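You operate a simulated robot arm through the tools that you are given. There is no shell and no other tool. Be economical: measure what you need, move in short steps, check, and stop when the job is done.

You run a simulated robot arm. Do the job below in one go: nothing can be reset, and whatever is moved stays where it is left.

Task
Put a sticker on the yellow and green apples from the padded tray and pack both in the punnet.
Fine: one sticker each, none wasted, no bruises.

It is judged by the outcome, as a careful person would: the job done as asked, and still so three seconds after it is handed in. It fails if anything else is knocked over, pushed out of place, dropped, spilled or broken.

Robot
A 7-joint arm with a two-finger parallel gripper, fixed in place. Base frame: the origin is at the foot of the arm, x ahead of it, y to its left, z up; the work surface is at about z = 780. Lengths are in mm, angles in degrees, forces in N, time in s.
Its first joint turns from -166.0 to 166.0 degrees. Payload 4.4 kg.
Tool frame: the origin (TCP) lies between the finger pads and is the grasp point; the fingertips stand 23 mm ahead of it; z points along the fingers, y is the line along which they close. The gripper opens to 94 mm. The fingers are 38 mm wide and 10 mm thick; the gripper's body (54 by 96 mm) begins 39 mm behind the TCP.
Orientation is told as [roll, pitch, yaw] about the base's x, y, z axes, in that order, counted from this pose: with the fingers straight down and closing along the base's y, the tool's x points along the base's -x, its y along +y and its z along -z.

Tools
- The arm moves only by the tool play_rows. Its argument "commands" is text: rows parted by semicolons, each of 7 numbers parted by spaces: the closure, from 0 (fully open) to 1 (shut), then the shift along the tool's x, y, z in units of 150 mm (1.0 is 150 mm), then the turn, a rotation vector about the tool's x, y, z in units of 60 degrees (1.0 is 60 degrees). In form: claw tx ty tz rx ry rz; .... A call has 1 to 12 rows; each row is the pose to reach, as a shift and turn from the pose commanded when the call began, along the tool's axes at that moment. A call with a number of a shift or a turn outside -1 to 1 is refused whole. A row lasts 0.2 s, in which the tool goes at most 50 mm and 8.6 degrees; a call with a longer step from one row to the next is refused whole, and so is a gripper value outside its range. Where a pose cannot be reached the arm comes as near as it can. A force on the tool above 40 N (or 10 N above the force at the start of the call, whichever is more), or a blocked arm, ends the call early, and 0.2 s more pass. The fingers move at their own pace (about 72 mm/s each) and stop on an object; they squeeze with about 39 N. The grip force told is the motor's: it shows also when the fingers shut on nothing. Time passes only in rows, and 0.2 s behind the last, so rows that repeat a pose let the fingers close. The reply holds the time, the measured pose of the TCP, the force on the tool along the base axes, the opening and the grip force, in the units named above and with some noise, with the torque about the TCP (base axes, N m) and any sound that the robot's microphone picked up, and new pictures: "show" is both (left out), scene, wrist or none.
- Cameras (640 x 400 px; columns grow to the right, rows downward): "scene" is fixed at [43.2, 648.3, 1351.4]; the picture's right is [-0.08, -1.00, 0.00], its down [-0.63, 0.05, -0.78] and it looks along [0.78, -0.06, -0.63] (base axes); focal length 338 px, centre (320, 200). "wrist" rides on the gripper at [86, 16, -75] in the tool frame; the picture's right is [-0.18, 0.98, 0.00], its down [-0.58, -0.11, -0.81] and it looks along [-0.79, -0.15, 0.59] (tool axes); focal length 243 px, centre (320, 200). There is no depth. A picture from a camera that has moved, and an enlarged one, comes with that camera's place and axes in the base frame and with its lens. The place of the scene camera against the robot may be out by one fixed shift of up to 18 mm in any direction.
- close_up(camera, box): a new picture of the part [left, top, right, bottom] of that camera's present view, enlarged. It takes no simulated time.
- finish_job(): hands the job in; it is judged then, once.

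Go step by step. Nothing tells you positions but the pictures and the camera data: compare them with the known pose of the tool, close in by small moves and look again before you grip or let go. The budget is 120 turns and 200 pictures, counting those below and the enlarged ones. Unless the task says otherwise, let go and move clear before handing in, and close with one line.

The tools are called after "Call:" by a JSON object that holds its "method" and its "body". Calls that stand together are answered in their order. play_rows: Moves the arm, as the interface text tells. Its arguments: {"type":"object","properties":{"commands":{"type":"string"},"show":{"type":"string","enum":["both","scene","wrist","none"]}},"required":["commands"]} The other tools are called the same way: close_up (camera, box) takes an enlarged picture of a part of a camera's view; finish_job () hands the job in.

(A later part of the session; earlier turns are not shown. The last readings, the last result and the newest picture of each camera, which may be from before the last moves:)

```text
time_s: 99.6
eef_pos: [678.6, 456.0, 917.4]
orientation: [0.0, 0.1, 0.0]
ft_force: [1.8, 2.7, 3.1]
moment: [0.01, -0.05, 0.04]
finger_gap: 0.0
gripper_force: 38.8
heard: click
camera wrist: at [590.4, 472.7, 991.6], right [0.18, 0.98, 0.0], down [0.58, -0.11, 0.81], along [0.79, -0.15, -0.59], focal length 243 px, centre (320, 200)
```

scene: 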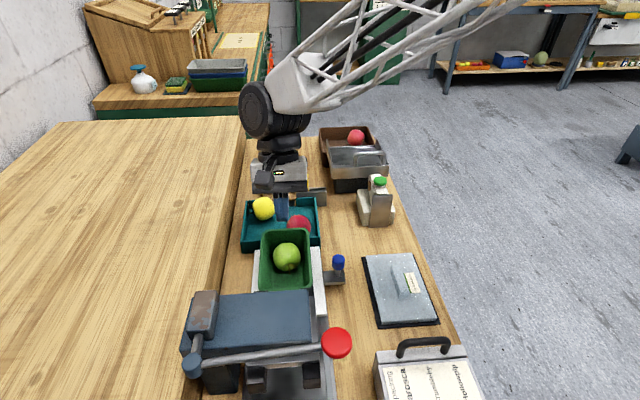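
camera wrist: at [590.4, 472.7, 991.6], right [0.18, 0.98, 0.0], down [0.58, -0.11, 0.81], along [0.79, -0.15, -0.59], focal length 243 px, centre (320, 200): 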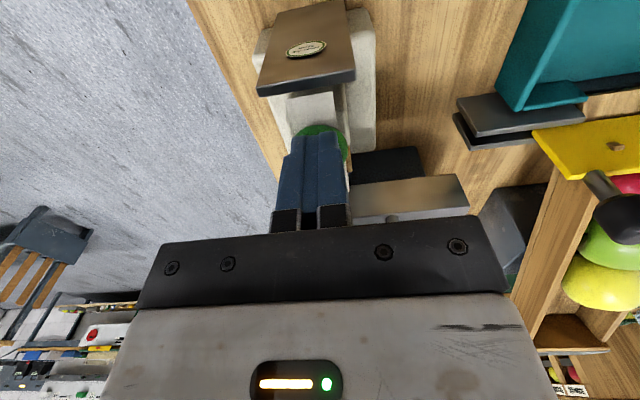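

Second sticker is presented. For yellow, whose stem points to +y, I'll grip along x: turn the tool to yaw +90 on the way over.

Call:
{"method": "play_rows", "body": {"commands": "0.6 0 0 -0.2 0 0 0;0.4 0 0 -0.45 0 0 -0.05;0.2 0.02 0.1 -0.6 0 0 -0.18;0.2 0.04 0.3 -0.6 0 0 -0.31;0.2 0.06 0.5 -0.6 0 0 -0.44;0.2 0.1 0.7 -0.6 0 0 -0.57;0.2 0.15 0.9 -0.6 0 0 -0.7;0.2 0.2 1 -0.6 0 0 -0.83;0.2 0.2 1 -0.6 0 0 -0.96;0.2 0.2 1 -0.6 0 0 -0.96", "show": "none"}}

Call:
{"method": "play_rows", "body": {"commands": "0.2 0 0 0 0 0 -0.14;0.2 0 0 0 0 0 -0.28;0.2 0 0 0 0 0 -0.42;0.2 0 0 0 0 0 -0.54;0.2 0 0 0 0 0 -0.54", "show": "both"}}

```text
time_s: 101.8
eef_pos: [647.0, 607.0, 1006.6]
orientation: [0.0, 0.0, 57.6]
ft_force: [0.9, 0.4, -0.6]
moment: [0.0, 0.03, 0.02]
finger_gap: 75.5
gripper_force: 0.0
```

```text
time_s: 103.0
eef_pos: [648.5, 605.9, 1005.9]
orientation: [0.0, 0.0, 89.9]
ft_force: [0.4, -0.9, 0.3]
moment: [-0.03, 0.0, -0.02]
finger_gap: 75.4
gripper_force: 0.1
camera wrist: at [631.4, 520.9, 1081.2], right [-0.98, 0.18, 0.0], down [0.11, 0.58, 0.81], along [0.15, 0.79, -0.59], focal length 243 px, centre (320, 200)
```

scene: 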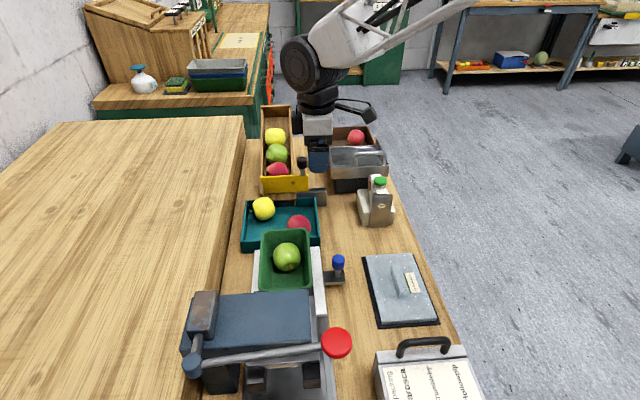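
wrist: 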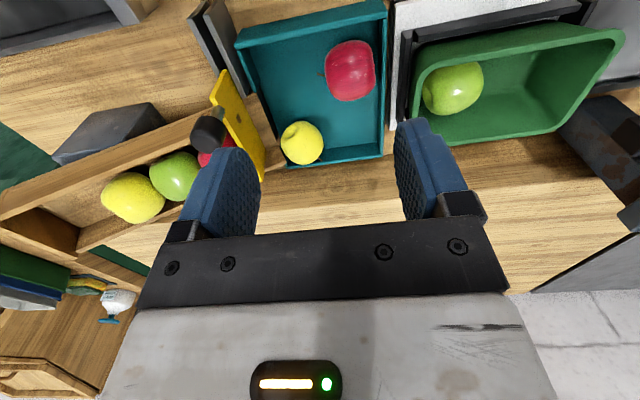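

Call:
{"method": "close_up", "body": {"camera": "wrist", "box": [190, 60, 390, 200]}}

Call:
{"method": "close_up", "body": {"camera": "scene", "box": [230, 170, 330, 250]}}

```text
2.86 times, centred on (290, 130) of wrist
camera zoom: at [631.4, 520.9, 1081.2], right [-0.98, 0.18, 0.0], down [0.11, 0.58, 0.81], along [0.15, 0.79, -0.59], focal length 693 px, centre (406, 400)
```

zoom: 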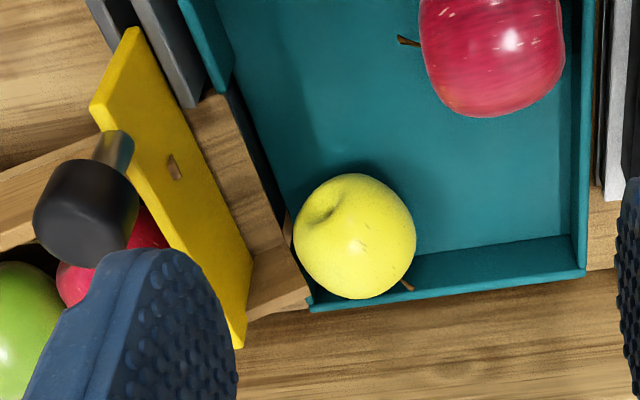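

```text
5.00 times, centred on (280, 210) of scene
camera zoom: at [43.2, 648.3, 1351.4], right [-0.08, -1.0, 0.0], down [-0.63, 0.05, -0.78], along [0.78, -0.06, -0.63], focal length 1692 px, centre (520, 150)
```

zoom: 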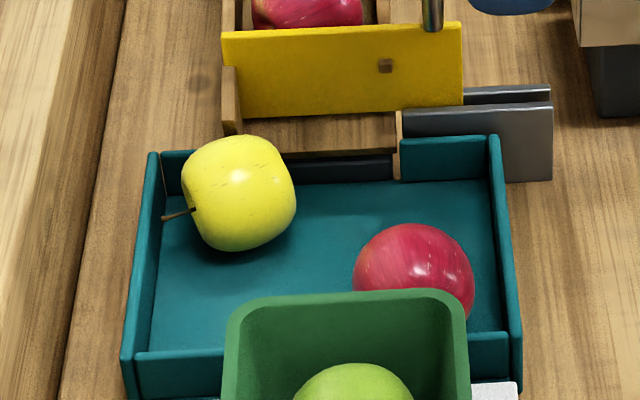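

Yellow is centred near (697,736,820). I'll tilt 25° so the +x finger stays above the far wall, and move to the pre-grasp.

Call:
{"method": "play_rows", "body": {"commands": "0.3 -0.15 0 0 0.08 0 0;0.3 -0.35 0 0 0.17 0 0;0.3 -0.55 0 0 0.26 0 0;0.3 -0.75 0 0.1 0.34 0 0;0.3 -0.867 -0.02 0.3 0.417 0 0;0.3 -0.867 -0.02 0.33 0.417 0 0;0.3 -0.867 -0.02 0.33 0.417 0 0", "show": "both"}}

Call:
{"method": "close_up", "body": {"camera": "wrist", "box": [180, 0, 480, 240]}}

```text
time_s: 104.6
eef_pos: [650.3, 736.9, 954.9]
orientation: [-25.0, -0.1, 90.0]
ft_force: [0.1, -0.8, -0.4]
moment: [0.03, -0.01, 0.01]
finger_gap: 65.9
gripper_force: 0.1
camera wrist: at [603.8, 650.8, 1016.4], right [-0.89, 0.18, -0.42], down [-0.24, 0.58, 0.78], along [0.39, 0.79, -0.47], focal length 243 px, centre (320, 200)
```

scene: 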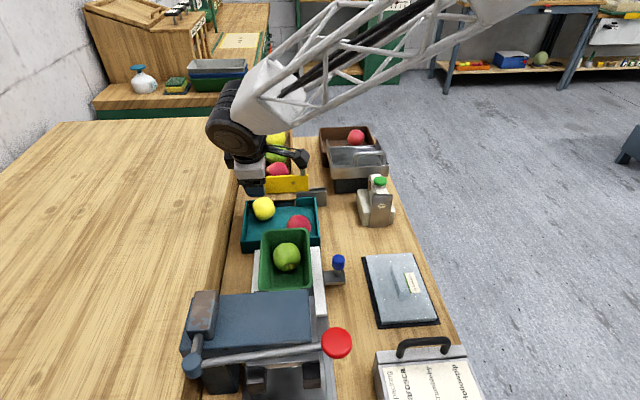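
wrist: 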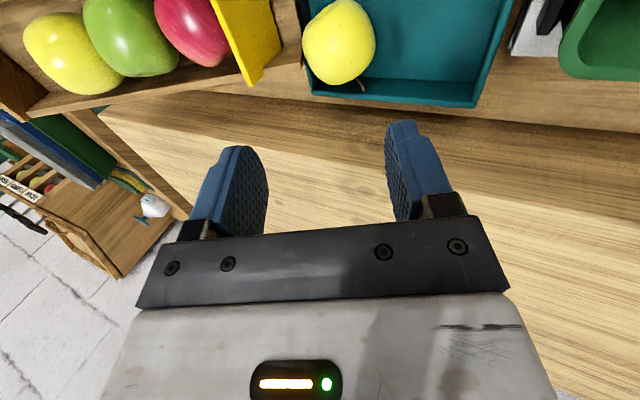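

```text
1.67 times, centred on (330, 120) of wrist
camera zoom: at [603.8, 650.8, 1016.4], right [-0.89, 0.18, -0.42], down [-0.24, 0.58, 0.78], along [0.39, 0.79, -0.47], focal length 404 px, centre (303, 333)
```

zoom: 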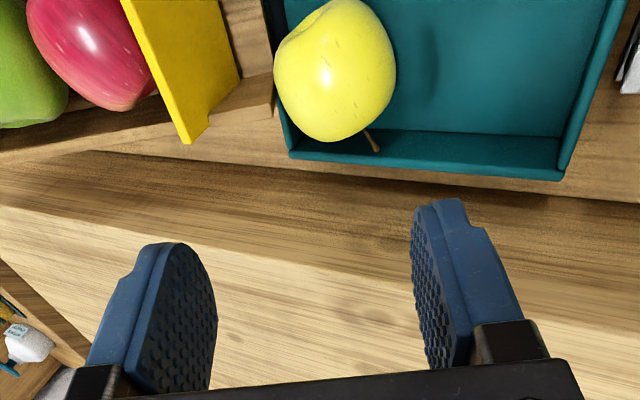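

Lined up within a few mm. Descending part way along the tilted axis.

Call:
{"method": "play_rows", "body": {"commands": "0.3 0.013 0.1 0.15 0 0 0;0.3 0.013 0.1 0.35 0 0 0;0.3 0.013 0.1 0.5 0 0 0;0.3 0.013 0.1 0.55 0 0 0;0.3 0.013 0.1 0.55 0 0 0", "show": "both"}}

Call:
{"method": "close_up", "body": {"camera": "scene", "box": [210, 150, 330, 250]}}

```text
time_s: 105.8
eef_pos: [671.8, 734.5, 876.3]
orientation: [-25.1, 0.0, 90.0]
ft_force: [-0.2, 0.5, -0.5]
moment: [0.02, 0.01, -0.04]
finger_gap: 65.8
gripper_force: 0.0
camera wrist: at [625.3, 648.6, 937.3], right [-0.89, 0.18, -0.42], down [-0.24, 0.58, 0.78], along [0.39, 0.79, -0.47], focal length 243 px, centre (320, 200)
```

scene: 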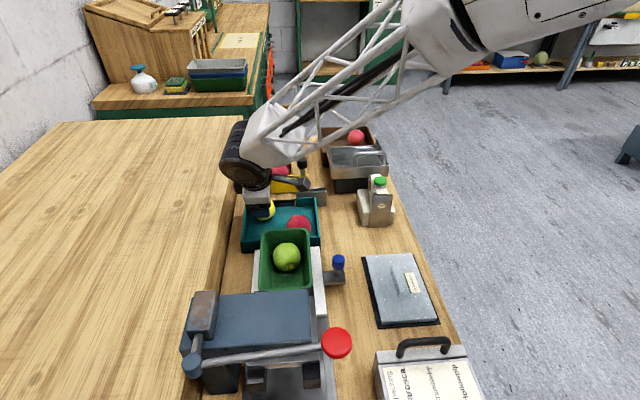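
wrist: 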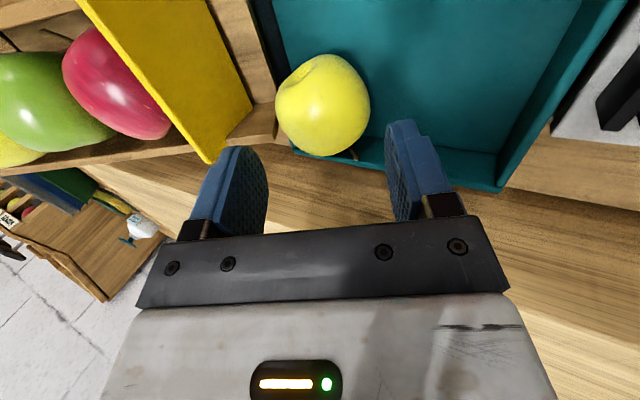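

```text
4.00 times, centred on (270, 200) of scene
camera zoom: at [43.2, 648.3, 1351.4], right [-0.08, -1.0, 0.0], down [-0.63, 0.05, -0.78], along [0.78, -0.06, -0.63], focal length 1353 px, centre (520, 200)
```

zoom: 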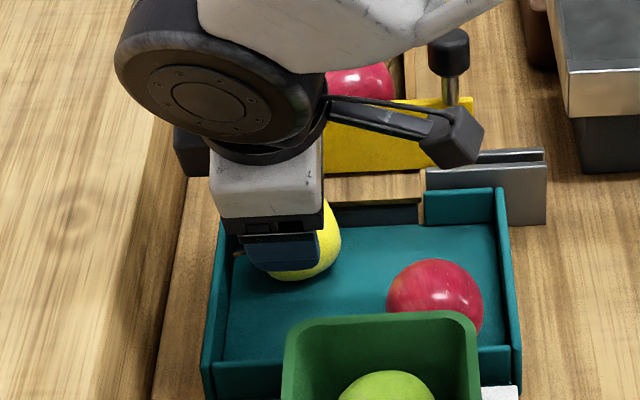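

Well centred. Descending the last 43 mm with force watch.

Call:
{"method": "play_rows", "body": {"commands": "0.3 0 0.005 0.1 0 0 0;0.3 0 0.005 0.2 0 0 0;0.3 0 0.005 0.26 0 0 0;0.3 0 0.005 0.28 0 0 0;0.3 0 0.005 0.28 0 0 0", "show": "both"}}

Call:
{"method": "close_up", "body": {"camera": "scene", "box": [210, 150, 330, 250]}}

```text
time_s: 106.4
eef_pos: [682.2, 734.9, 855.8]
orientation: [-25.3, -0.2, 89.9]
ft_force: [-8.8, -5.2, 9.7]
moment: [-0.02, -0.34, -0.29]
finger_gap: 64.3
gripper_force: 0.0
stopped in row 3: the force on the tool passed its limit (the readings are from after the stop); the commanded pose is now the measured one
camera wrist: at [635.0, 649.6, 917.0], right [-0.89, 0.19, -0.42], down [-0.24, 0.58, 0.78], along [0.39, 0.79, -0.47], focal length 243 px, centre (320, 200)
```

scene: 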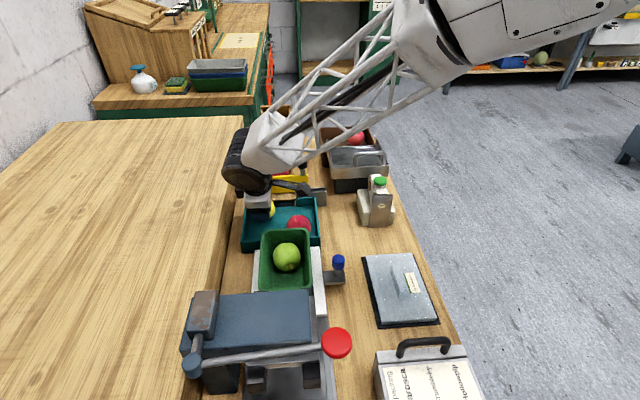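
wrist: 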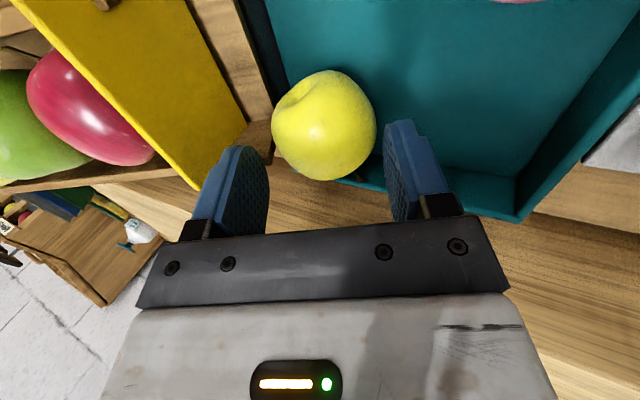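

```text
4.00 times, centred on (270, 200) of scene
camera zoom: at [43.2, 648.3, 1351.4], right [-0.08, -1.0, 0.0], down [-0.63, 0.05, -0.78], along [0.78, -0.06, -0.63], focal length 1353 px, centre (520, 200)
```

zoom: 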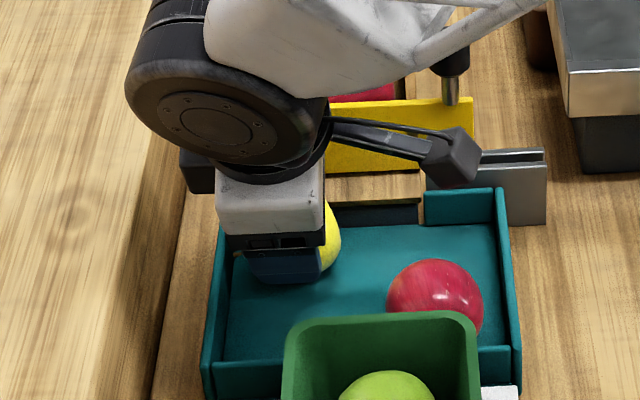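

The +x finger touched the end of the chute's side board (near x 719, y 741, z 847). I'll back off and use the same grip as for green instead: closing along y with the fingers kept at x ≤ 713.

Call:
{"method": "play_rows", "body": {"commands": "0.3 0 0 -0.1 0 0 0;0.3 0 0 -0.3 0 0 0;0.3 0 0 -0.55 0 0 0;0.3 0 0 -0.8 -0.1 0 0;0.3 0 0 -0.9 -0.22 0 0;0.3 0 0 -0.9 -0.33 0 0;0.3 0 0 -0.9 -0.417 0 0;0.3 0 0 -0.9 -0.417 0 0", "show": "none"}}

Call:
{"method": "play_rows", "body": {"commands": "0.3 0.05 0 0 0 0 0.14;0.3 0.1 0 0 0 0 0.28;0.3 0.15 0 0 0 0 0.42;0.3 0.2 0 0 0 0 0.56;0.3 0.25 0 0 0 0 0.7;0.3 0.3 0 0 0 0 0.84;0.3 0.35 0 0 0 0 0.98;0.3 0.35 0 0 0 0 0.98", "show": "none"}}

Call:
{"method": "play_rows", "body": {"commands": "0.3 0 0 0 0 0 0.14;0.3 0 0 0 0 0 0.28;0.3 0 0 0 0 0 0.42;0.3 0 0 0 0 0 0.52;0.3 0 0 0 0 0 0.52", "show": "both"}}

```text
time_s: 108.2
eef_pos: [625.4, 736.0, 978.0]
orientation: [-0.1, -0.2, 90.0]
ft_force: [0.0, -0.7, 0.2]
moment: [-0.01, -0.02, 0.02]
finger_gap: 65.8
gripper_force: 0.1
```

```text
time_s: 110.0
eef_pos: [623.7, 683.2, 977.7]
orientation: [0.1, -0.1, 30.9]
ft_force: [-0.3, -0.4, 0.1]
moment: [0.02, -0.03, 0.0]
finger_gap: 65.6
gripper_force: 0.1
```

```text
time_s: 111.2
eef_pos: [625.2, 681.2, 977.2]
orientation: [0.4, -0.2, -0.3]
ft_force: [0.1, -0.2, -0.8]
moment: [0.01, 0.02, 0.03]
finger_gap: 65.9
gripper_force: 0.0
camera wrist: at [537.4, 699.1, 1052.2], right [0.19, 0.98, 0.0], down [0.58, -0.11, 0.81], along [0.79, -0.15, -0.59], focal length 243 px, centre (320, 200)
```

scene: 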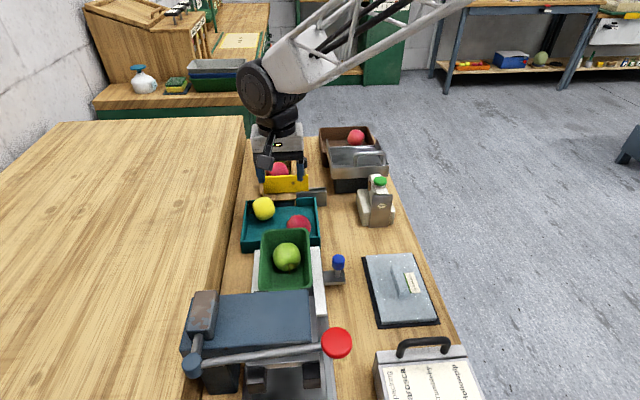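
wrist: 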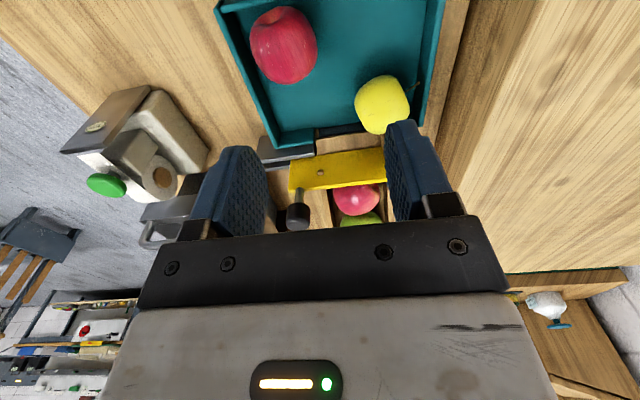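

Yellow is unmoved at about (695,736). I'll tilt +25° about x and go to the pre-grasp.

Call:
{"method": "play_rows", "body": {"commands": "0.28 -0.1 -0.01 0 -0.08 0 0;0.28 -0.2 -0.02 0 -0.17 0 0;0.28 -0.3 -0.04 0.05 -0.26 0 0;0.28 -0.4 -0.05 0.1 -0.34 0 0;0.28 -0.453 -0.06 0.133 -0.417 0 0;0.28 -0.453 -0.06 0.133 -0.417 0 0", "show": "wrist"}}

Call:
{"method": "play_rows", "body": {"commands": "0.28 0 0 0.15 0 0 0;0.28 0 0 0.35 0 0 0;0.28 0 0 0.45 0 0 0;0.28 0 0 0.45 0 0 0", "show": "both"}}

Call:
{"method": "close_up", "body": {"camera": "wrist", "box": [200, 40, 440, 230]}}

```text
time_s: 112.6
eef_pos: [693.3, 673.6, 957.7]
orientation: [25.2, -0.3, -0.2]
ft_force: [-0.7, 1.3, 0.5]
moment: [0.03, 0.01, -0.03]
finger_gap: 67.8
gripper_force: 0.0
camera wrist: at [605.7, 657.1, 1032.6], right [0.18, 0.89, 0.42], down [0.58, -0.44, 0.68], along [0.79, 0.12, -0.6], focal length 243 px, centre (320, 200)
```

wrist: 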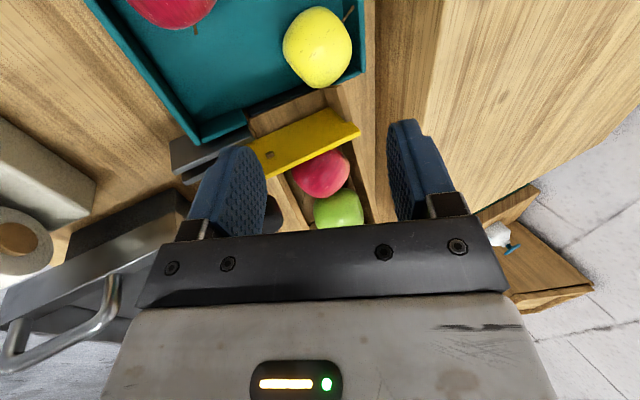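

```text
time_s: 113.6
eef_pos: [693.9, 703.9, 897.3]
orientation: [25.2, -0.1, -0.1]
ft_force: [-0.1, 0.2, 0.1]
moment: [0.0, 0.02, 0.0]
finger_gap: 67.7
gripper_force: 0.1
camera wrist: at [606.6, 686.5, 971.8], right [0.18, 0.89, 0.42], down [0.58, -0.44, 0.68], along [0.79, 0.12, -0.6], focal length 243 px, centre (320, 200)
```

scene: 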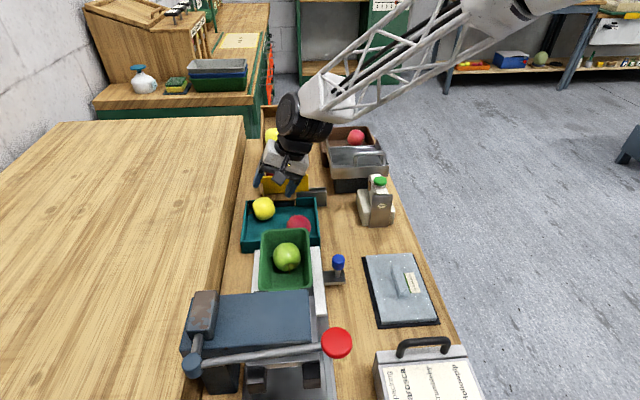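
wrist: 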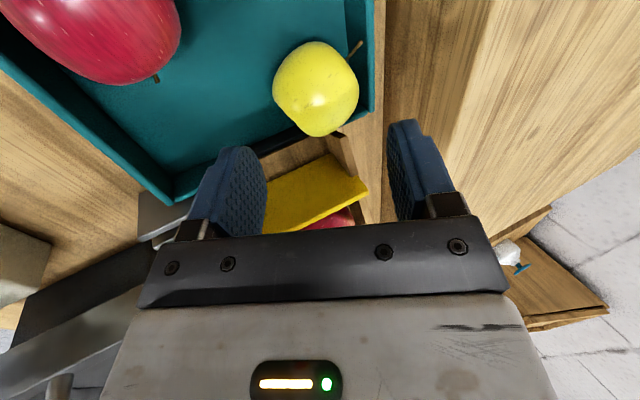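

```text
2.11 times, centred on (320, 135) of wrist
camera zoom: at [606.6, 686.5, 971.8], right [0.18, 0.89, 0.42], down [0.58, -0.44, 0.68], along [0.79, 0.12, -0.6], focal length 511 px, centre (320, 337)
```

zoom: 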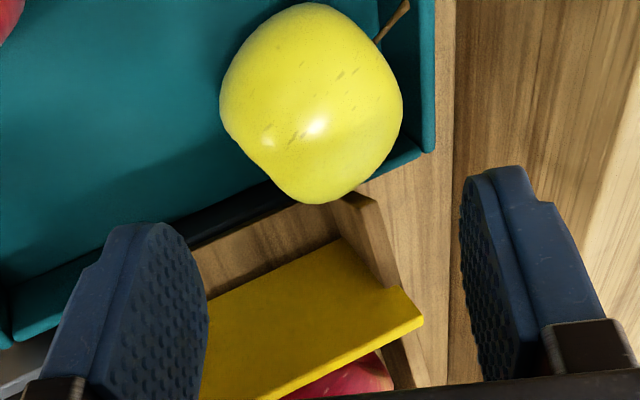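

Yellow is at about (693,737,820). I'll shift 4 mm toward -x to clear the board and descend.

Call:
{"method": "play_rows", "body": {"commands": "0.28 0.029 -0.018 0.1 0 0 0;0.28 0.029 -0.018 0.22 0 0 0;0.28 0.029 -0.018 0.33 0 0 0;0.28 0.029 -0.018 0.4 0 0 0;0.28 0.029 -0.018 0.43 0 0 0;0.28 0.029 -0.018 0.43 0 0 0", "show": "both"}}

Call:
{"method": "close_up", "body": {"camera": "wrist", "box": [200, 40, 440, 230]}}

```text
time_s: 115.0
eef_pos: [688.8, 727.1, 837.3]
orientation: [25.2, -0.2, -0.2]
ft_force: [-0.1, -0.7, 0.0]
moment: [-0.02, 0.0, 0.01]
finger_gap: 67.8
gripper_force: 0.0
camera wrist: at [601.1, 711.0, 912.1], right [0.18, 0.89, 0.42], down [0.58, -0.44, 0.68], along [0.79, 0.12, -0.6], focal length 243 px, centre (320, 200)
```

scene: 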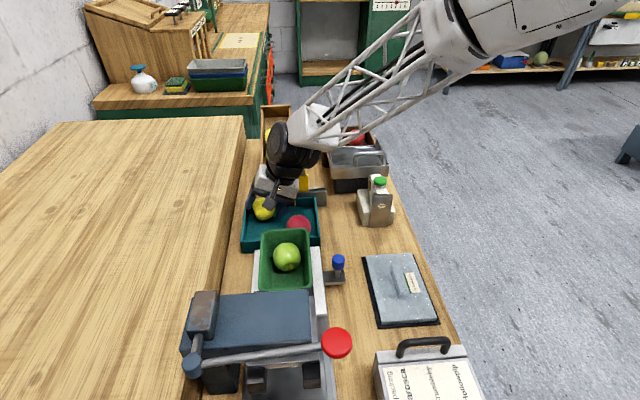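
wrist: 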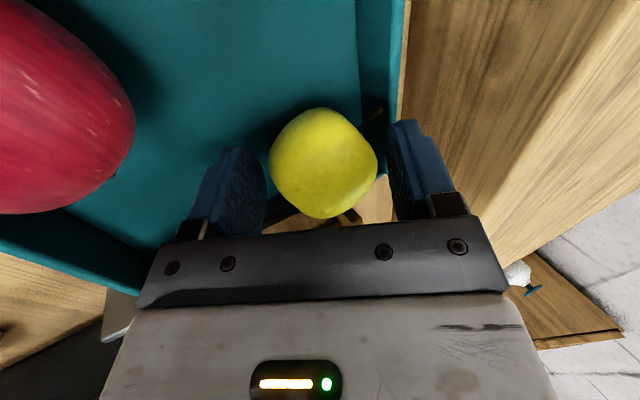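

```text
2.11 times, centred on (320, 135) of wrist
camera zoom: at [601.1, 711.0, 912.1], right [0.18, 0.89, 0.42], down [0.58, -0.44, 0.68], along [0.79, 0.12, -0.6], focal length 511 px, centre (320, 337)
```

zoom: 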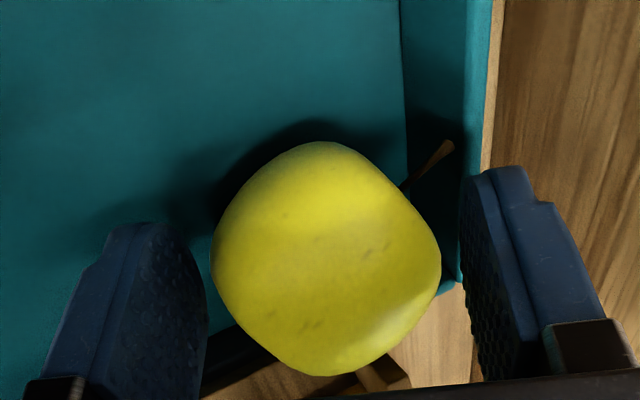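

Clear of everything, yellow between the pads. Going 2 mm deeper and closing gradually.

Call:
{"method": "play_rows", "body": {"commands": "0.3 0 0 0.013 0 0 0;0.34 0 0 0.013 0 0 0;0.37 0 0 0.013 0 0 0;0.39 0 0 0.013 0 0 0;0.4 0 0 0.013 0 0 0;0.4 0 0 0.013 0 0 0", "show": "wrist"}}

Call:
{"method": "play_rows", "body": {"commands": "0.42 0 0 0 0 0 0;0.44 0 0 0 0 0 0;0.46 0 0 0 0 0 0;0.48 0 0 0 0 0 0;0.5 0 0 0 0 0 0;0.5 0 0 0 0 0 0", "show": "wrist"}}

```text
time_s: 116.4
eef_pos: [688.7, 727.9, 836.0]
orientation: [25.2, -0.2, -0.1]
ft_force: [-1.2, -0.1, 0.6]
moment: [0.04, 0.03, -0.02]
finger_gap: 57.3
gripper_force: 0.6
camera wrist: at [600.9, 711.5, 910.6], right [0.18, 0.89, 0.42], down [0.58, -0.44, 0.68], along [0.79, 0.12, -0.6], focal length 243 px, centre (320, 200)
```

wrist: 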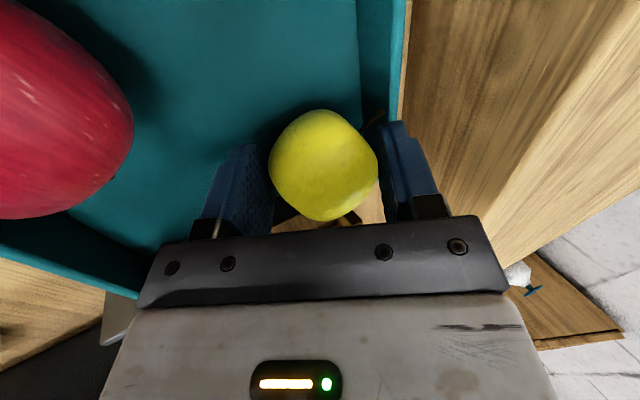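

```text
time_s: 117.8
eef_pos: [687.8, 727.5, 835.5]
orientation: [25.2, -0.1, -0.1]
ft_force: [-0.2, -0.9, 0.1]
moment: [-0.04, -0.01, -0.04]
finger_gap: 56.1
gripper_force: 38.4
camera wrist: at [601.0, 711.5, 910.6], right [0.18, 0.89, 0.42], down [0.58, -0.44, 0.68], along [0.79, 0.12, -0.6], focal length 243 px, centre (320, 200)
```

wrist: 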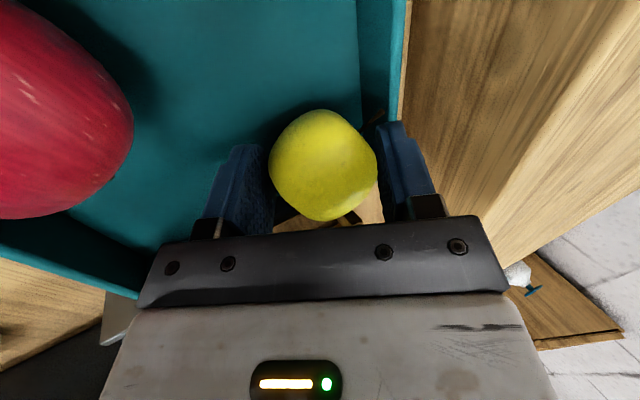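

Gripped at 56 mm. Lifting gently.

Call:
{"method": "play_rows", "body": {"commands": "0.5 0.01 0.02 -0.05 0 0 0;0.5 0.02 0.05 -0.15 0 0 0;0.5 0.02 0.1 -0.3 0 0 0;0.5 0.02 0.15 -0.5 0 0 0;0.5 0.02 0.15 -0.7 0 0 0;0.5 0.02 0.15 -0.9 0 0 0;0.5 0.02 0.15 -0.9 0 0 0", "show": "both"}}

Call:
{"method": "close_up", "body": {"camera": "wrist", "box": [220, 70, 420, 230]}}

```text
time_s: 119.4
eef_pos: [684.3, 690.5, 967.1]
orientation: [25.1, -0.1, -0.1]
ft_force: [0.1, 0.9, -0.6]
moment: [-0.01, -0.01, 0.01]
finger_gap: 55.6
gripper_force: 39.0
camera wrist: at [597.8, 674.1, 1041.6], right [0.18, 0.89, 0.42], down [0.58, -0.44, 0.68], along [0.79, 0.12, -0.6], focal length 243 px, centre (320, 200)
```

scene: 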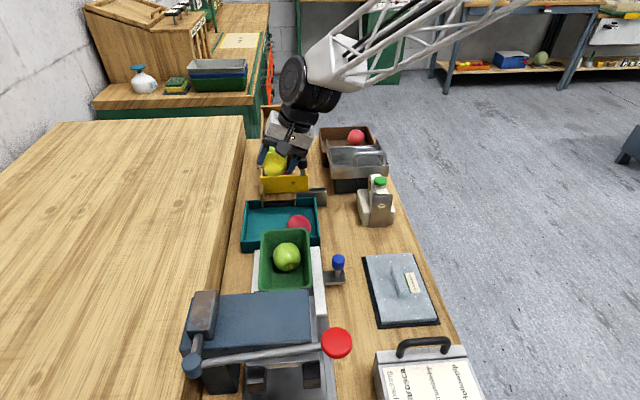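
wrist: 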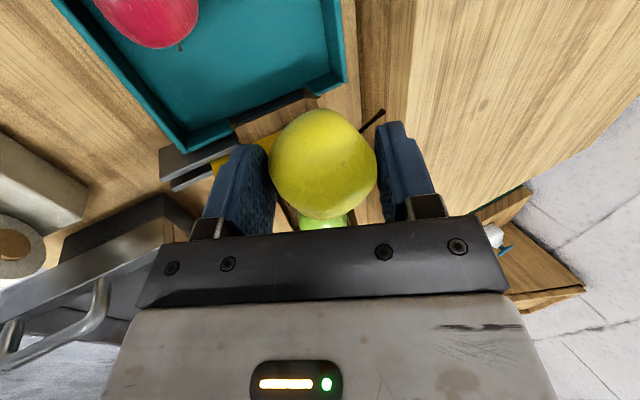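

```text
2.50 times, centred on (320, 150) of wrist
camera zoom: at [597.8, 674.1, 1041.6], right [0.18, 0.89, 0.42], down [0.58, -0.44, 0.68], along [0.79, 0.12, -0.6], focal length 606 px, centre (320, 325)
```

zoom: 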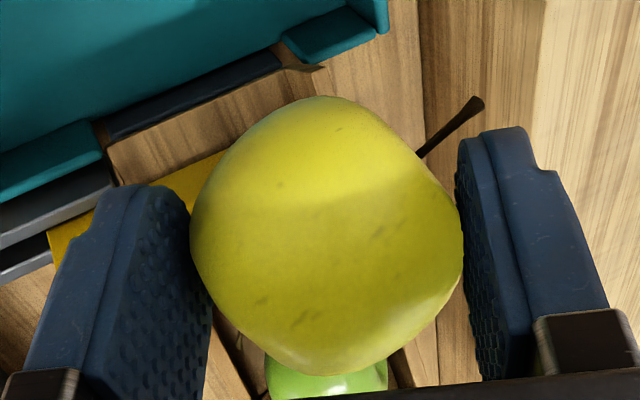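

Yellow is held, stem off to the side. I'll straighten, move in front of the dispenser and pitch 20° for the sticker.

Call:
{"method": "play_rows", "body": {"commands": "0.5 0.16 -0.14 -0.07 0.08 0 0;0.5 0.33 -0.29 -0.135 0.17 0 0;0.5 0.5 -0.435 -0.2 0.26 0 0;0.5 0.66 -0.58 -0.27 0.34 0 0;0.5 0.83 -0.725 -0.338 0.417 0 0;0.5 0.83 -0.725 -0.338 0.417 0 0", "show": "none"}}

Call:
{"method": "play_rows", "body": {"commands": "0.5 0 -0.2 0 0 -0.08 0;0.5 0 -0.4 0 0 -0.17 0;0.5 0 -0.6 0.1 0 -0.26 0;0.5 0 -0.77 0.25 0 -0.333 0;0.5 0 -0.77 0.35 0 -0.333 0;0.5 0 -0.77 0.35 0 -0.333 0", "show": "both"}}

Call:
{"method": "close_up", "body": {"camera": "wrist", "box": [220, 30, 420, 230]}}

```text
time_s: 120.8
eef_pos: [560.1, 571.3, 967.7]
orientation: [0.1, -0.2, -0.1]
ft_force: [0.4, 0.2, -1.1]
moment: [-0.01, 0.03, -0.01]
finger_gap: 55.7
gripper_force: 38.7
```

```text
time_s: 122.2
eef_pos: [561.7, 457.5, 914.3]
orientation: [0.2, -20.2, -0.2]
ft_force: [-0.4, 0.5, -0.5]
moment: [-0.03, -0.01, 0.02]
finger_gap: 55.4
gripper_force: 38.8
camera wrist: at [453.3, 472.7, 955.2], right [0.17, 0.98, 0.07], down [0.27, -0.11, 0.96], along [0.95, -0.15, -0.28], focal length 243 px, centre (320, 200)
```

scene: 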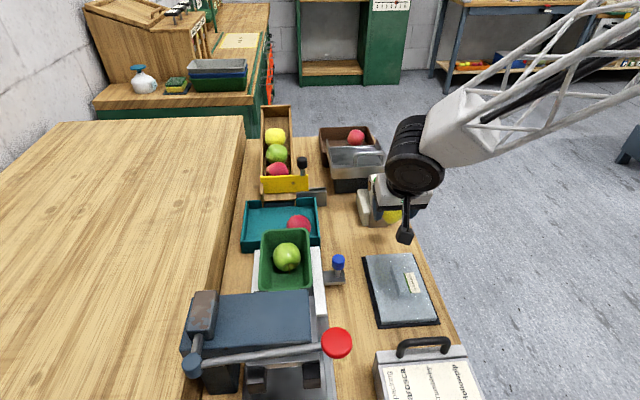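
wrist: 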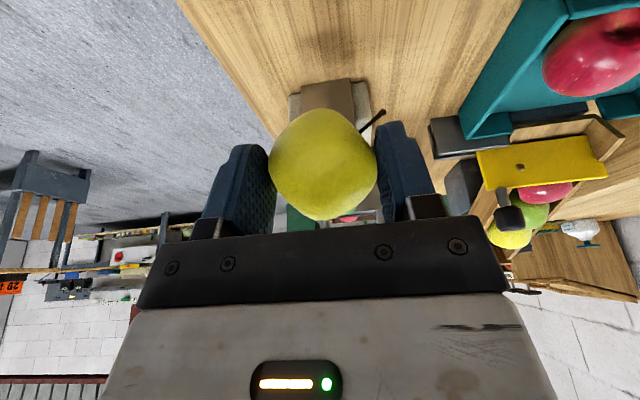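

```text
2.00 times, centred on (320, 130) of wrist
camera zoom: at [453.3, 472.7, 955.2], right [0.17, 0.98, 0.07], down [0.27, -0.11, 0.96], along [0.95, -0.15, -0.28], focal length 485 px, centre (320, 340)
```

zoom: 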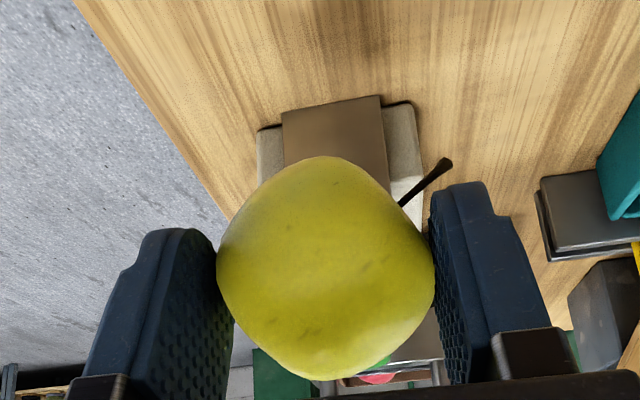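

Stem points sideways and clear of the plate. Lowering to sticker height, about 17 mm short of it.

Call:
{"method": "play_rows", "body": {"commands": "0.5 -0.01 -0.013 0.13 0 0 0;0.5 -0.02 -0.013 0.26 0 0 0;0.5 -0.029 -0.013 0.37 0 0 0;0.5 -0.029 -0.013 0.37 0 0 0", "show": "both"}}

Call:
{"method": "close_up", "body": {"camera": "scene", "box": [345, 165, 425, 245]}}

```text
time_s: 123.2
eef_pos: [584.0, 454.5, 862.9]
orientation: [0.2, -20.1, -0.2]
ft_force: [0.8, 0.5, -0.4]
moment: [0.01, -0.01, -0.02]
finger_gap: 55.8
gripper_force: 38.8
camera wrist: at [476.2, 470.3, 903.3], right [0.17, 0.98, 0.07], down [0.27, -0.11, 0.96], along [0.95, -0.15, -0.28], focal length 243 px, centre (320, 200)
```

scene: 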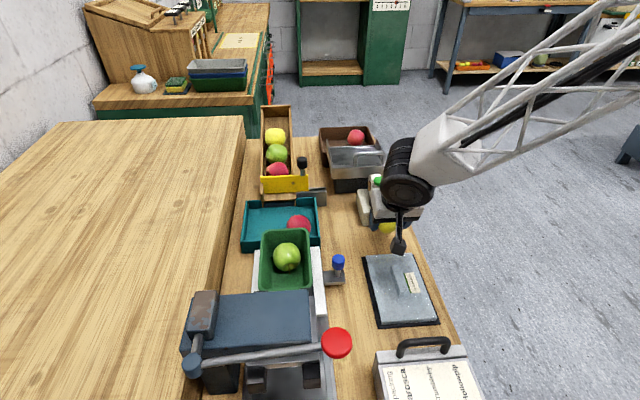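
wrist: 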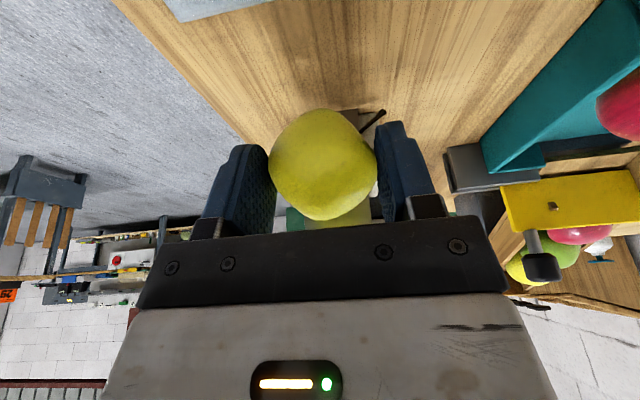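

```text
5.00 times, centred on (385, 205) of scene
camera zoom: at [43.2, 648.3, 1351.4], right [-0.08, -1.0, 0.0], down [-0.63, 0.05, -0.78], along [0.78, -0.06, -0.63], focal length 1692 px, centre (-5, 175)
```

zoom: 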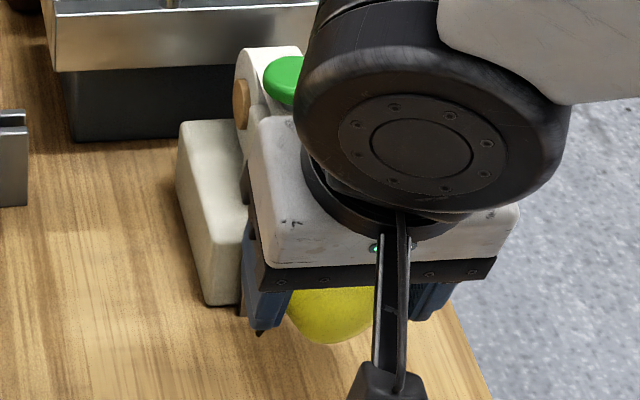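

Advance 12 mm, then in 1.5 mm steps until light contact.

Call:
{"method": "play_rows", "body": {"commands": "0.5 -0.04 0 0.0145 0 0 0;0.5 -0.075 0 0.0275 0 0 0;0.5 -0.075 0 0.0275 0 0 0", "show": "none"}}

Call:
{"method": "play_rows", "body": {"commands": "0.5 -0.0125 0 0.0045 0 0 0;0.5 -0.0125 0 0.0045 0 0 0", "show": "none"}}

Call:
{"method": "play_rows", "body": {"commands": "0.5 -0.0095 0 0.0035 0 0 0;0.5 -0.0095 0 0.0035 0 0 0", "show": "none"}}

```text
time_s: 124.0
eef_pos: [595.2, 454.4, 861.5]
orientation: [0.3, -20.2, -0.2]
ft_force: [-0.4, -0.7, -1.2]
moment: [0.02, -0.01, 0.01]
finger_gap: 55.8
gripper_force: 39.3
```

```text
time_s: 124.6
eef_pos: [597.2, 453.8, 863.3]
orientation: [0.2, -20.2, -0.3]
ft_force: [0.4, 0.0, -0.7]
moment: [0.03, 0.01, 0.0]
finger_gap: 55.7
gripper_force: 39.4
```

```text
time_s: 125.2
eef_pos: [599.7, 454.5, 863.3]
orientation: [0.3, -20.1, -0.2]
ft_force: [0.1, 0.9, -0.4]
moment: [0.01, 0.06, -0.04]
finger_gap: 55.5
gripper_force: 38.9
```

Call:
{"method": "play_rows", "body": {"commands": "0.5 -0.0095 0 0.0035 0 0 0;0.5 -0.0095 0 0.0035 0 0 0", "show": "none"}}

Call:
{"method": "play_rows", "body": {"commands": "0.5 -0.0095 0 0.0035 0 0 0;0.5 -0.0095 0 0.0035 0 0 0", "show": "none"}}

```text
time_s: 125.8
eef_pos: [600.5, 454.7, 862.6]
orientation: [0.2, -20.1, -0.2]
ft_force: [-0.5, 0.2, -0.6]
moment: [0.03, 0.01, -0.01]
finger_gap: 55.6
gripper_force: 38.5
```

```text
time_s: 126.4
eef_pos: [601.7, 455.0, 863.5]
orientation: [0.3, -20.1, -0.2]
ft_force: [-0.1, 0.3, -0.6]
moment: [-0.02, 0.0, -0.01]
finger_gap: 55.6
gripper_force: 38.8
```

No contact yet; continuing in 1.5 mm steps.

Call:
{"method": "play_rows", "body": {"commands": "0.5 -0.0095 0 0.0035 0 0 0;0.5 -0.0095 0 0.0035 0 0 0", "show": "none"}}

Call:
{"method": "play_rows", "body": {"commands": "0.5 -0.0095 0 0.0035 0 0 0;0.5 -0.0095 0 0.0035 0 0 0", "show": "none"}}

```text
time_s: 127.0
eef_pos: [602.5, 453.8, 862.1]
orientation: [0.1, -20.1, -0.2]
ft_force: [-25.7, 3.3, 3.8]
moment: [0.05, 0.16, 0.1]
finger_gap: 55.5
gripper_force: 39.4
```

```text
time_s: 127.6
eef_pos: [606.2, 453.8, 862.7]
orientation: [0.2, -20.2, -0.2]
ft_force: [-28.9, 4.4, -3.6]
moment: [0.06, 0.49, 0.11]
finger_gap: 55.3
gripper_force: 38.8
```

Contact at about 26–29 N. Backing off right away and checking the plate.

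Call:
{"method": "play_rows", "body": {"commands": "0.5 0.03 0 -0.011 0 0 0;0.5 0.15 0 -0.055 0 0 0;0.5 0.4 0 -0.15 0 0 0;0.5 0.6 0 -0.25 0 0 0;0.5 0.6 0 -0.25 0 0 0", "show": "both"}}

Call:
{"method": "close_up", "body": {"camera": "scene", "box": [345, 165, 425, 245]}}

```text
time_s: 128.8
eef_pos: [505.0, 454.6, 868.4]
orientation: [0.2, -20.1, -0.3]
ft_force: [-0.8, 0.5, -1.0]
moment: [0.01, 0.01, 0.02]
finger_gap: 55.0
gripper_force: 39.2
camera wrist: at [398.3, 470.8, 908.4], right [0.17, 0.98, 0.07], down [0.27, -0.11, 0.96], along [0.95, -0.15, -0.28], focal length 243 px, centre (320, 200)
```

scene: 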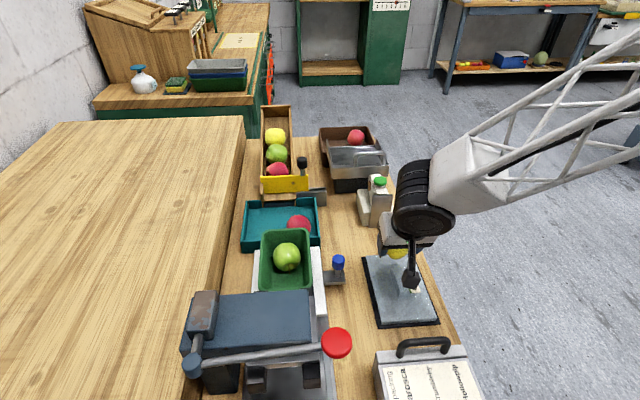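
wrist: 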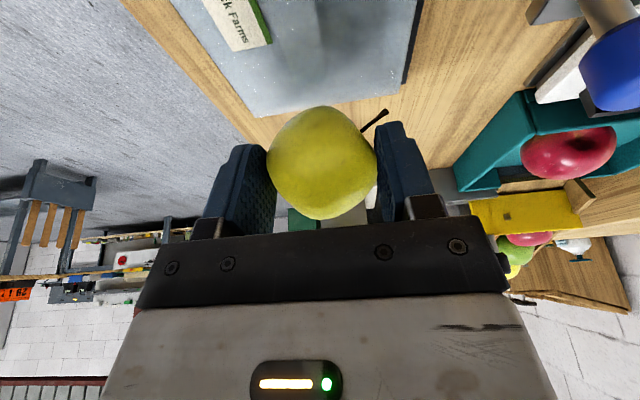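

```text
5.00 times, centred on (385, 205) of scene
camera zoom: at [43.2, 648.3, 1351.4], right [-0.08, -1.0, 0.0], down [-0.63, 0.05, -0.78], along [0.78, -0.06, -0.63], focal length 1692 px, centre (-5, 175)
```

zoom: 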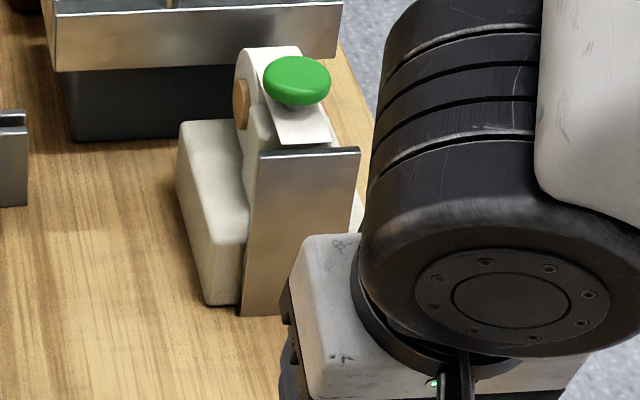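

Plate is empty, so the second sticker is on yellow. Now I'll carry it up and over to the near end of the punnet with a +20° pitch.

Call:
{"method": "play_rows", "body": {"commands": "0.5 -0.06 0 -0.16 0 0.06 0;0.5 -0.12 0 -0.33 0 0.13 0;0.5 -0.18 0.1 -0.5 0 0.2 0;0.5 -0.255 0.25 -0.7 0 0.27 0;0.5 -0.255 0.4 -0.7 0 0.333 0;0.5 -0.255 0.4 -0.7 0 0.333 0", "show": "none"}}

Call:
{"method": "play_rows", "body": {"commands": "0.5 0.05 0.2 0 0 0.06 0;0.5 0.1 0.4 0 0 0.13 0;0.5 0.17 0.6 0 0 0.2 0;0.5 0.24 0.8 0 0 0.27 0;0.5 0.313 1 0 0 0.333 0;0.5 0.313 1 0 0 0.333 0", "show": "none"}}

```text
time_s: 130.2
eef_pos: [506.3, 515.5, 977.5]
orientation: [0.3, -0.2, -0.1]
ft_force: [-1.2, -0.2, -0.7]
moment: [0.02, -0.02, 0.01]
finger_gap: 55.5
gripper_force: 39.3
```

```text
time_s: 131.6
eef_pos: [460.1, 664.9, 980.6]
orientation: [0.2, 19.9, 0.0]
ft_force: [0.0, 0.1, -0.9]
moment: [-0.03, -0.01, 0.03]
finger_gap: 55.6
gripper_force: 39.2
```

Call:
{"method": "play_rows", "body": {"commands": "0.5 -0.05 0.1 0.15 0 0 0;0.5 -0.1 0.1 0.3 0 0 0;0.5 -0.15 0.1 0.45 0 0 0;0.5 -0.181 0.1 0.537 0 0 0;0.5 -0.181 0.1 0.537 0 0 0", "show": "wrist"}}

Call:
{"method": "close_up", "body": {"camera": "scene", "box": [220, 180, 360, 310]}}

```text
time_s: 132.8
eef_pos: [458.3, 679.4, 894.4]
orientation: [0.2, 19.8, -0.1]
ft_force: [0.7, 0.0, -1.5]
moment: [0.01, -0.01, 0.04]
finger_gap: 55.2
gripper_force: 38.8
camera wrist: at [400.9, 695.4, 994.2], right [0.18, 0.98, -0.06], down [0.82, -0.11, 0.56], along [0.54, -0.15, -0.83], focal length 243 px, centre (320, 200)
```

wrist: 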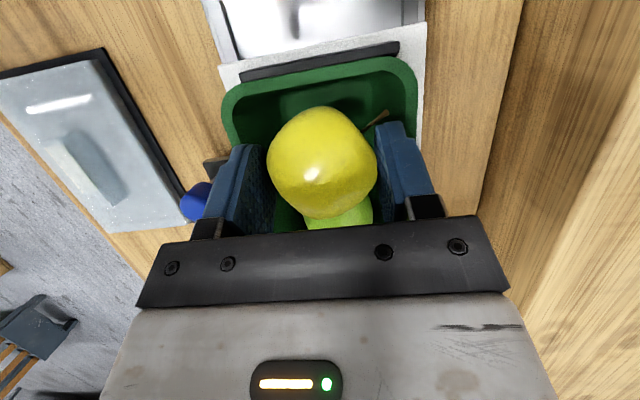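

```text
3.08 times, centred on (290, 245) of scene
camera zoom: at [43.2, 648.3, 1351.4], right [-0.08, -1.0, 0.0], down [-0.63, 0.05, -0.78], along [0.78, -0.06, -0.63], focal length 1041 px, centre (412, 62)
```

zoom: 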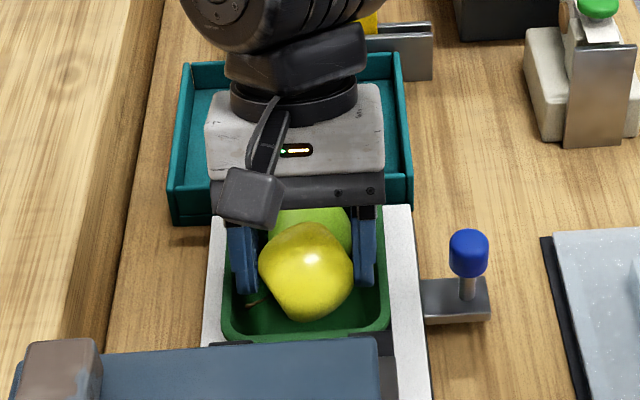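

Lined up over the near half. Lowering to just above the floor with force check.

Call:
{"method": "play_rows", "body": {"commands": "0.5 -0.03 0 0.08 0 0 0;0.5 -0.055 0 0.15 0 0 0;0.5 -0.073 0 0.2 0 0 0;0.5 -0.08 0 0.22 0 0 0;0.5 -0.08 0 0.22 0 0 0", "show": "none"}}

Call:
{"method": "close_up", "body": {"camera": "wrist", "box": [200, 40, 440, 230]}}

```text
time_s: 134.0
eef_pos: [459.9, 679.7, 859.0]
orientation: [0.2, 19.8, -0.1]
ft_force: [0.4, 0.0, 6.5]
moment: [0.03, -0.15, -0.01]
finger_gap: 55.3
gripper_force: 39.3
```

```text
2.11 times, centred on (320, 135) of wrist
camera zoom: at [402.9, 696.5, 959.6], right [0.18, 0.98, -0.06], down [0.82, -0.11, 0.56], along [0.54, -0.15, -0.83], focal length 511 px, centre (320, 337)
```

zoom: 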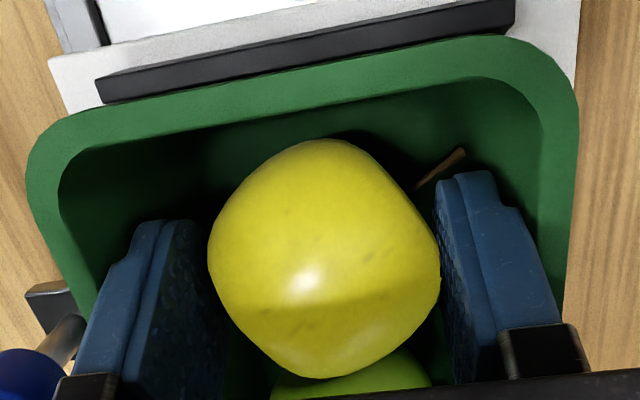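

The finger backs are starting to touch the walls (6.5 N), so I'll ease up 1.5 mm and open in small steps so the apple slides down gently.

Call:
{"method": "play_rows", "body": {"commands": "0.5 0.004 0 -0.01 0 0 0;0.45 0.004 0 -0.01 0 0 0;0.42 0.004 0 -0.01 0 0 0;0.41 0.004 0 -0.01 0 0 0;0.4 0.004 0 -0.01 0 0 0;0.39 0.004 0 -0.01 0 0 0;0.38 0.004 0 -0.01 0 0 0;0.38 0.004 0 -0.01 0 0 0", "show": "none"}}

Call:
{"method": "close_up", "body": {"camera": "wrist", "box": [200, 40, 440, 230]}}

```text
time_s: 135.8
eef_pos: [459.0, 679.9, 860.2]
orientation: [0.2, 19.7, 0.0]
ft_force: [0.1, -0.7, -1.1]
moment: [0.0, -0.02, 0.0]
finger_gap: 55.9
gripper_force: 0.1
```

```text
2.11 times, centred on (320, 135) of wrist
camera zoom: at [402.3, 696.7, 961.1], right [0.18, 0.98, -0.06], down [0.82, -0.11, 0.56], along [0.54, -0.15, -0.83], focal length 511 px, centre (320, 337)
```

zoom: 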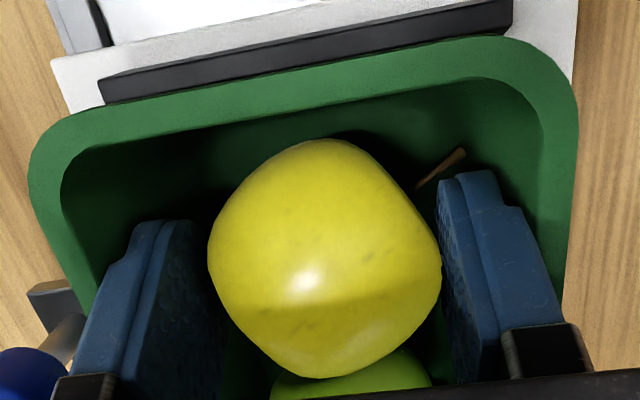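

Wall-limited at 55.9 mm. I'll open in further small steps and watch the gap.

Call:
{"method": "play_rows", "body": {"commands": "0.36 0 0 0 0 0 0;0.33 0 0 0 0 0 0;0.3 0 0 0 0 0 0;0.27 0 0 0 0 0 0;0.27 0 0 0 0 0 0", "show": "none"}}

Call:
{"method": "play_rows", "body": {"commands": "0.24 0 0 0 0 0 0;0.21 0 0 0 0 0 0;0.18 0 0 0 0 0 0;0.15 0 0 0 0 0 0;0.15 0 0 0 0 0 0", "show": "none"}}

Call:
{"method": "close_up", "body": {"camera": "wrist", "box": [200, 40, 440, 230]}}

```text
time_s: 137.0
eef_pos: [458.4, 680.3, 862.0]
orientation: [0.1, 19.8, 0.0]
ft_force: [-0.2, -1.1, 1.4]
moment: [-0.06, -0.07, -0.02]
finger_gap: 56.4
gripper_force: 0.0
```

```text
time_s: 138.2
eef_pos: [459.9, 680.3, 861.6]
orientation: [0.2, 19.9, -0.1]
ft_force: [-1.1, -0.2, 5.9]
moment: [-0.02, -0.05, -0.01]
finger_gap: 58.1
gripper_force: 0.3
```

```text
2.11 times, centred on (320, 135) of wrist
camera zoom: at [402.3, 696.8, 961.3], right [0.18, 0.98, -0.06], down [0.82, -0.11, 0.56], along [0.54, -0.15, -0.83], focal length 511 px, centre (320, 337)
```

zoom: 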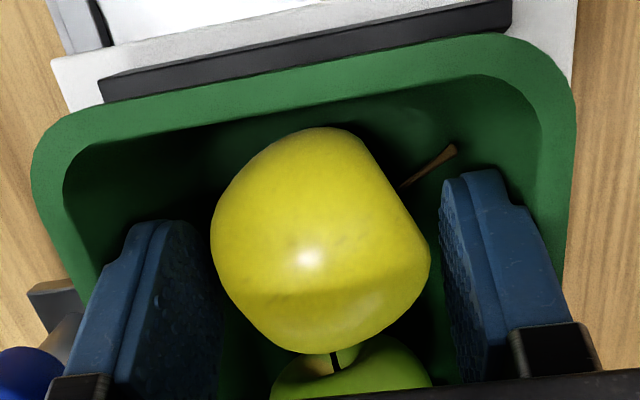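

Yellow has settled onto the floor, loose between the pads (gap 58). Setting a neutral 57.5 mm gap and easing straight up.

Call:
{"method": "play_rows", "body": {"commands": "0.25 0 0 0 0 0 0;0.33 0 0 0 0 0 0;0.39 0 0 0 0 0 0;0.39 0 0 0 0 0 0;0.39 0 0 0 0 0 0", "show": "none"}}

Call:
{"method": "play_rows", "body": {"commands": "0.39 0.0046 0 -0.0125 0 0 0;0.39 0.0092 0 -0.025 0 0 0;0.39 0.0137 0 -0.0376 0 0 0;0.39 0.0137 0 -0.0376 0 0 0", "show": "none"}}

Call:
{"method": "close_up", "body": {"camera": "wrist", "box": [200, 40, 440, 230]}}

```text
time_s: 139.4
eef_pos: [458.3, 680.0, 860.6]
orientation: [0.2, 19.8, -0.1]
ft_force: [0.1, 0.9, 0.0]
moment: [0.01, -0.03, 0.04]
finger_gap: 54.6
gripper_force: 0.1
```

```text
time_s: 140.4
eef_pos: [457.7, 680.2, 867.9]
orientation: [0.2, 19.8, -0.1]
ft_force: [-0.8, 0.7, -1.0]
moment: [-0.05, 0.01, -0.01]
finger_gap: 55.0
gripper_force: 0.0
```

```text
2.11 times, centred on (320, 135) of wrist
camera zoom: at [402.2, 695.8, 967.3], right [0.18, 0.98, -0.06], down [0.82, -0.11, 0.56], along [0.54, -0.15, -0.83], focal length 511 px, centre (320, 337)
```

zoom: 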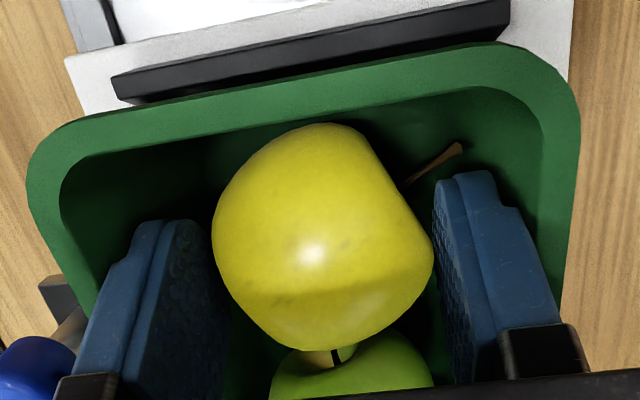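

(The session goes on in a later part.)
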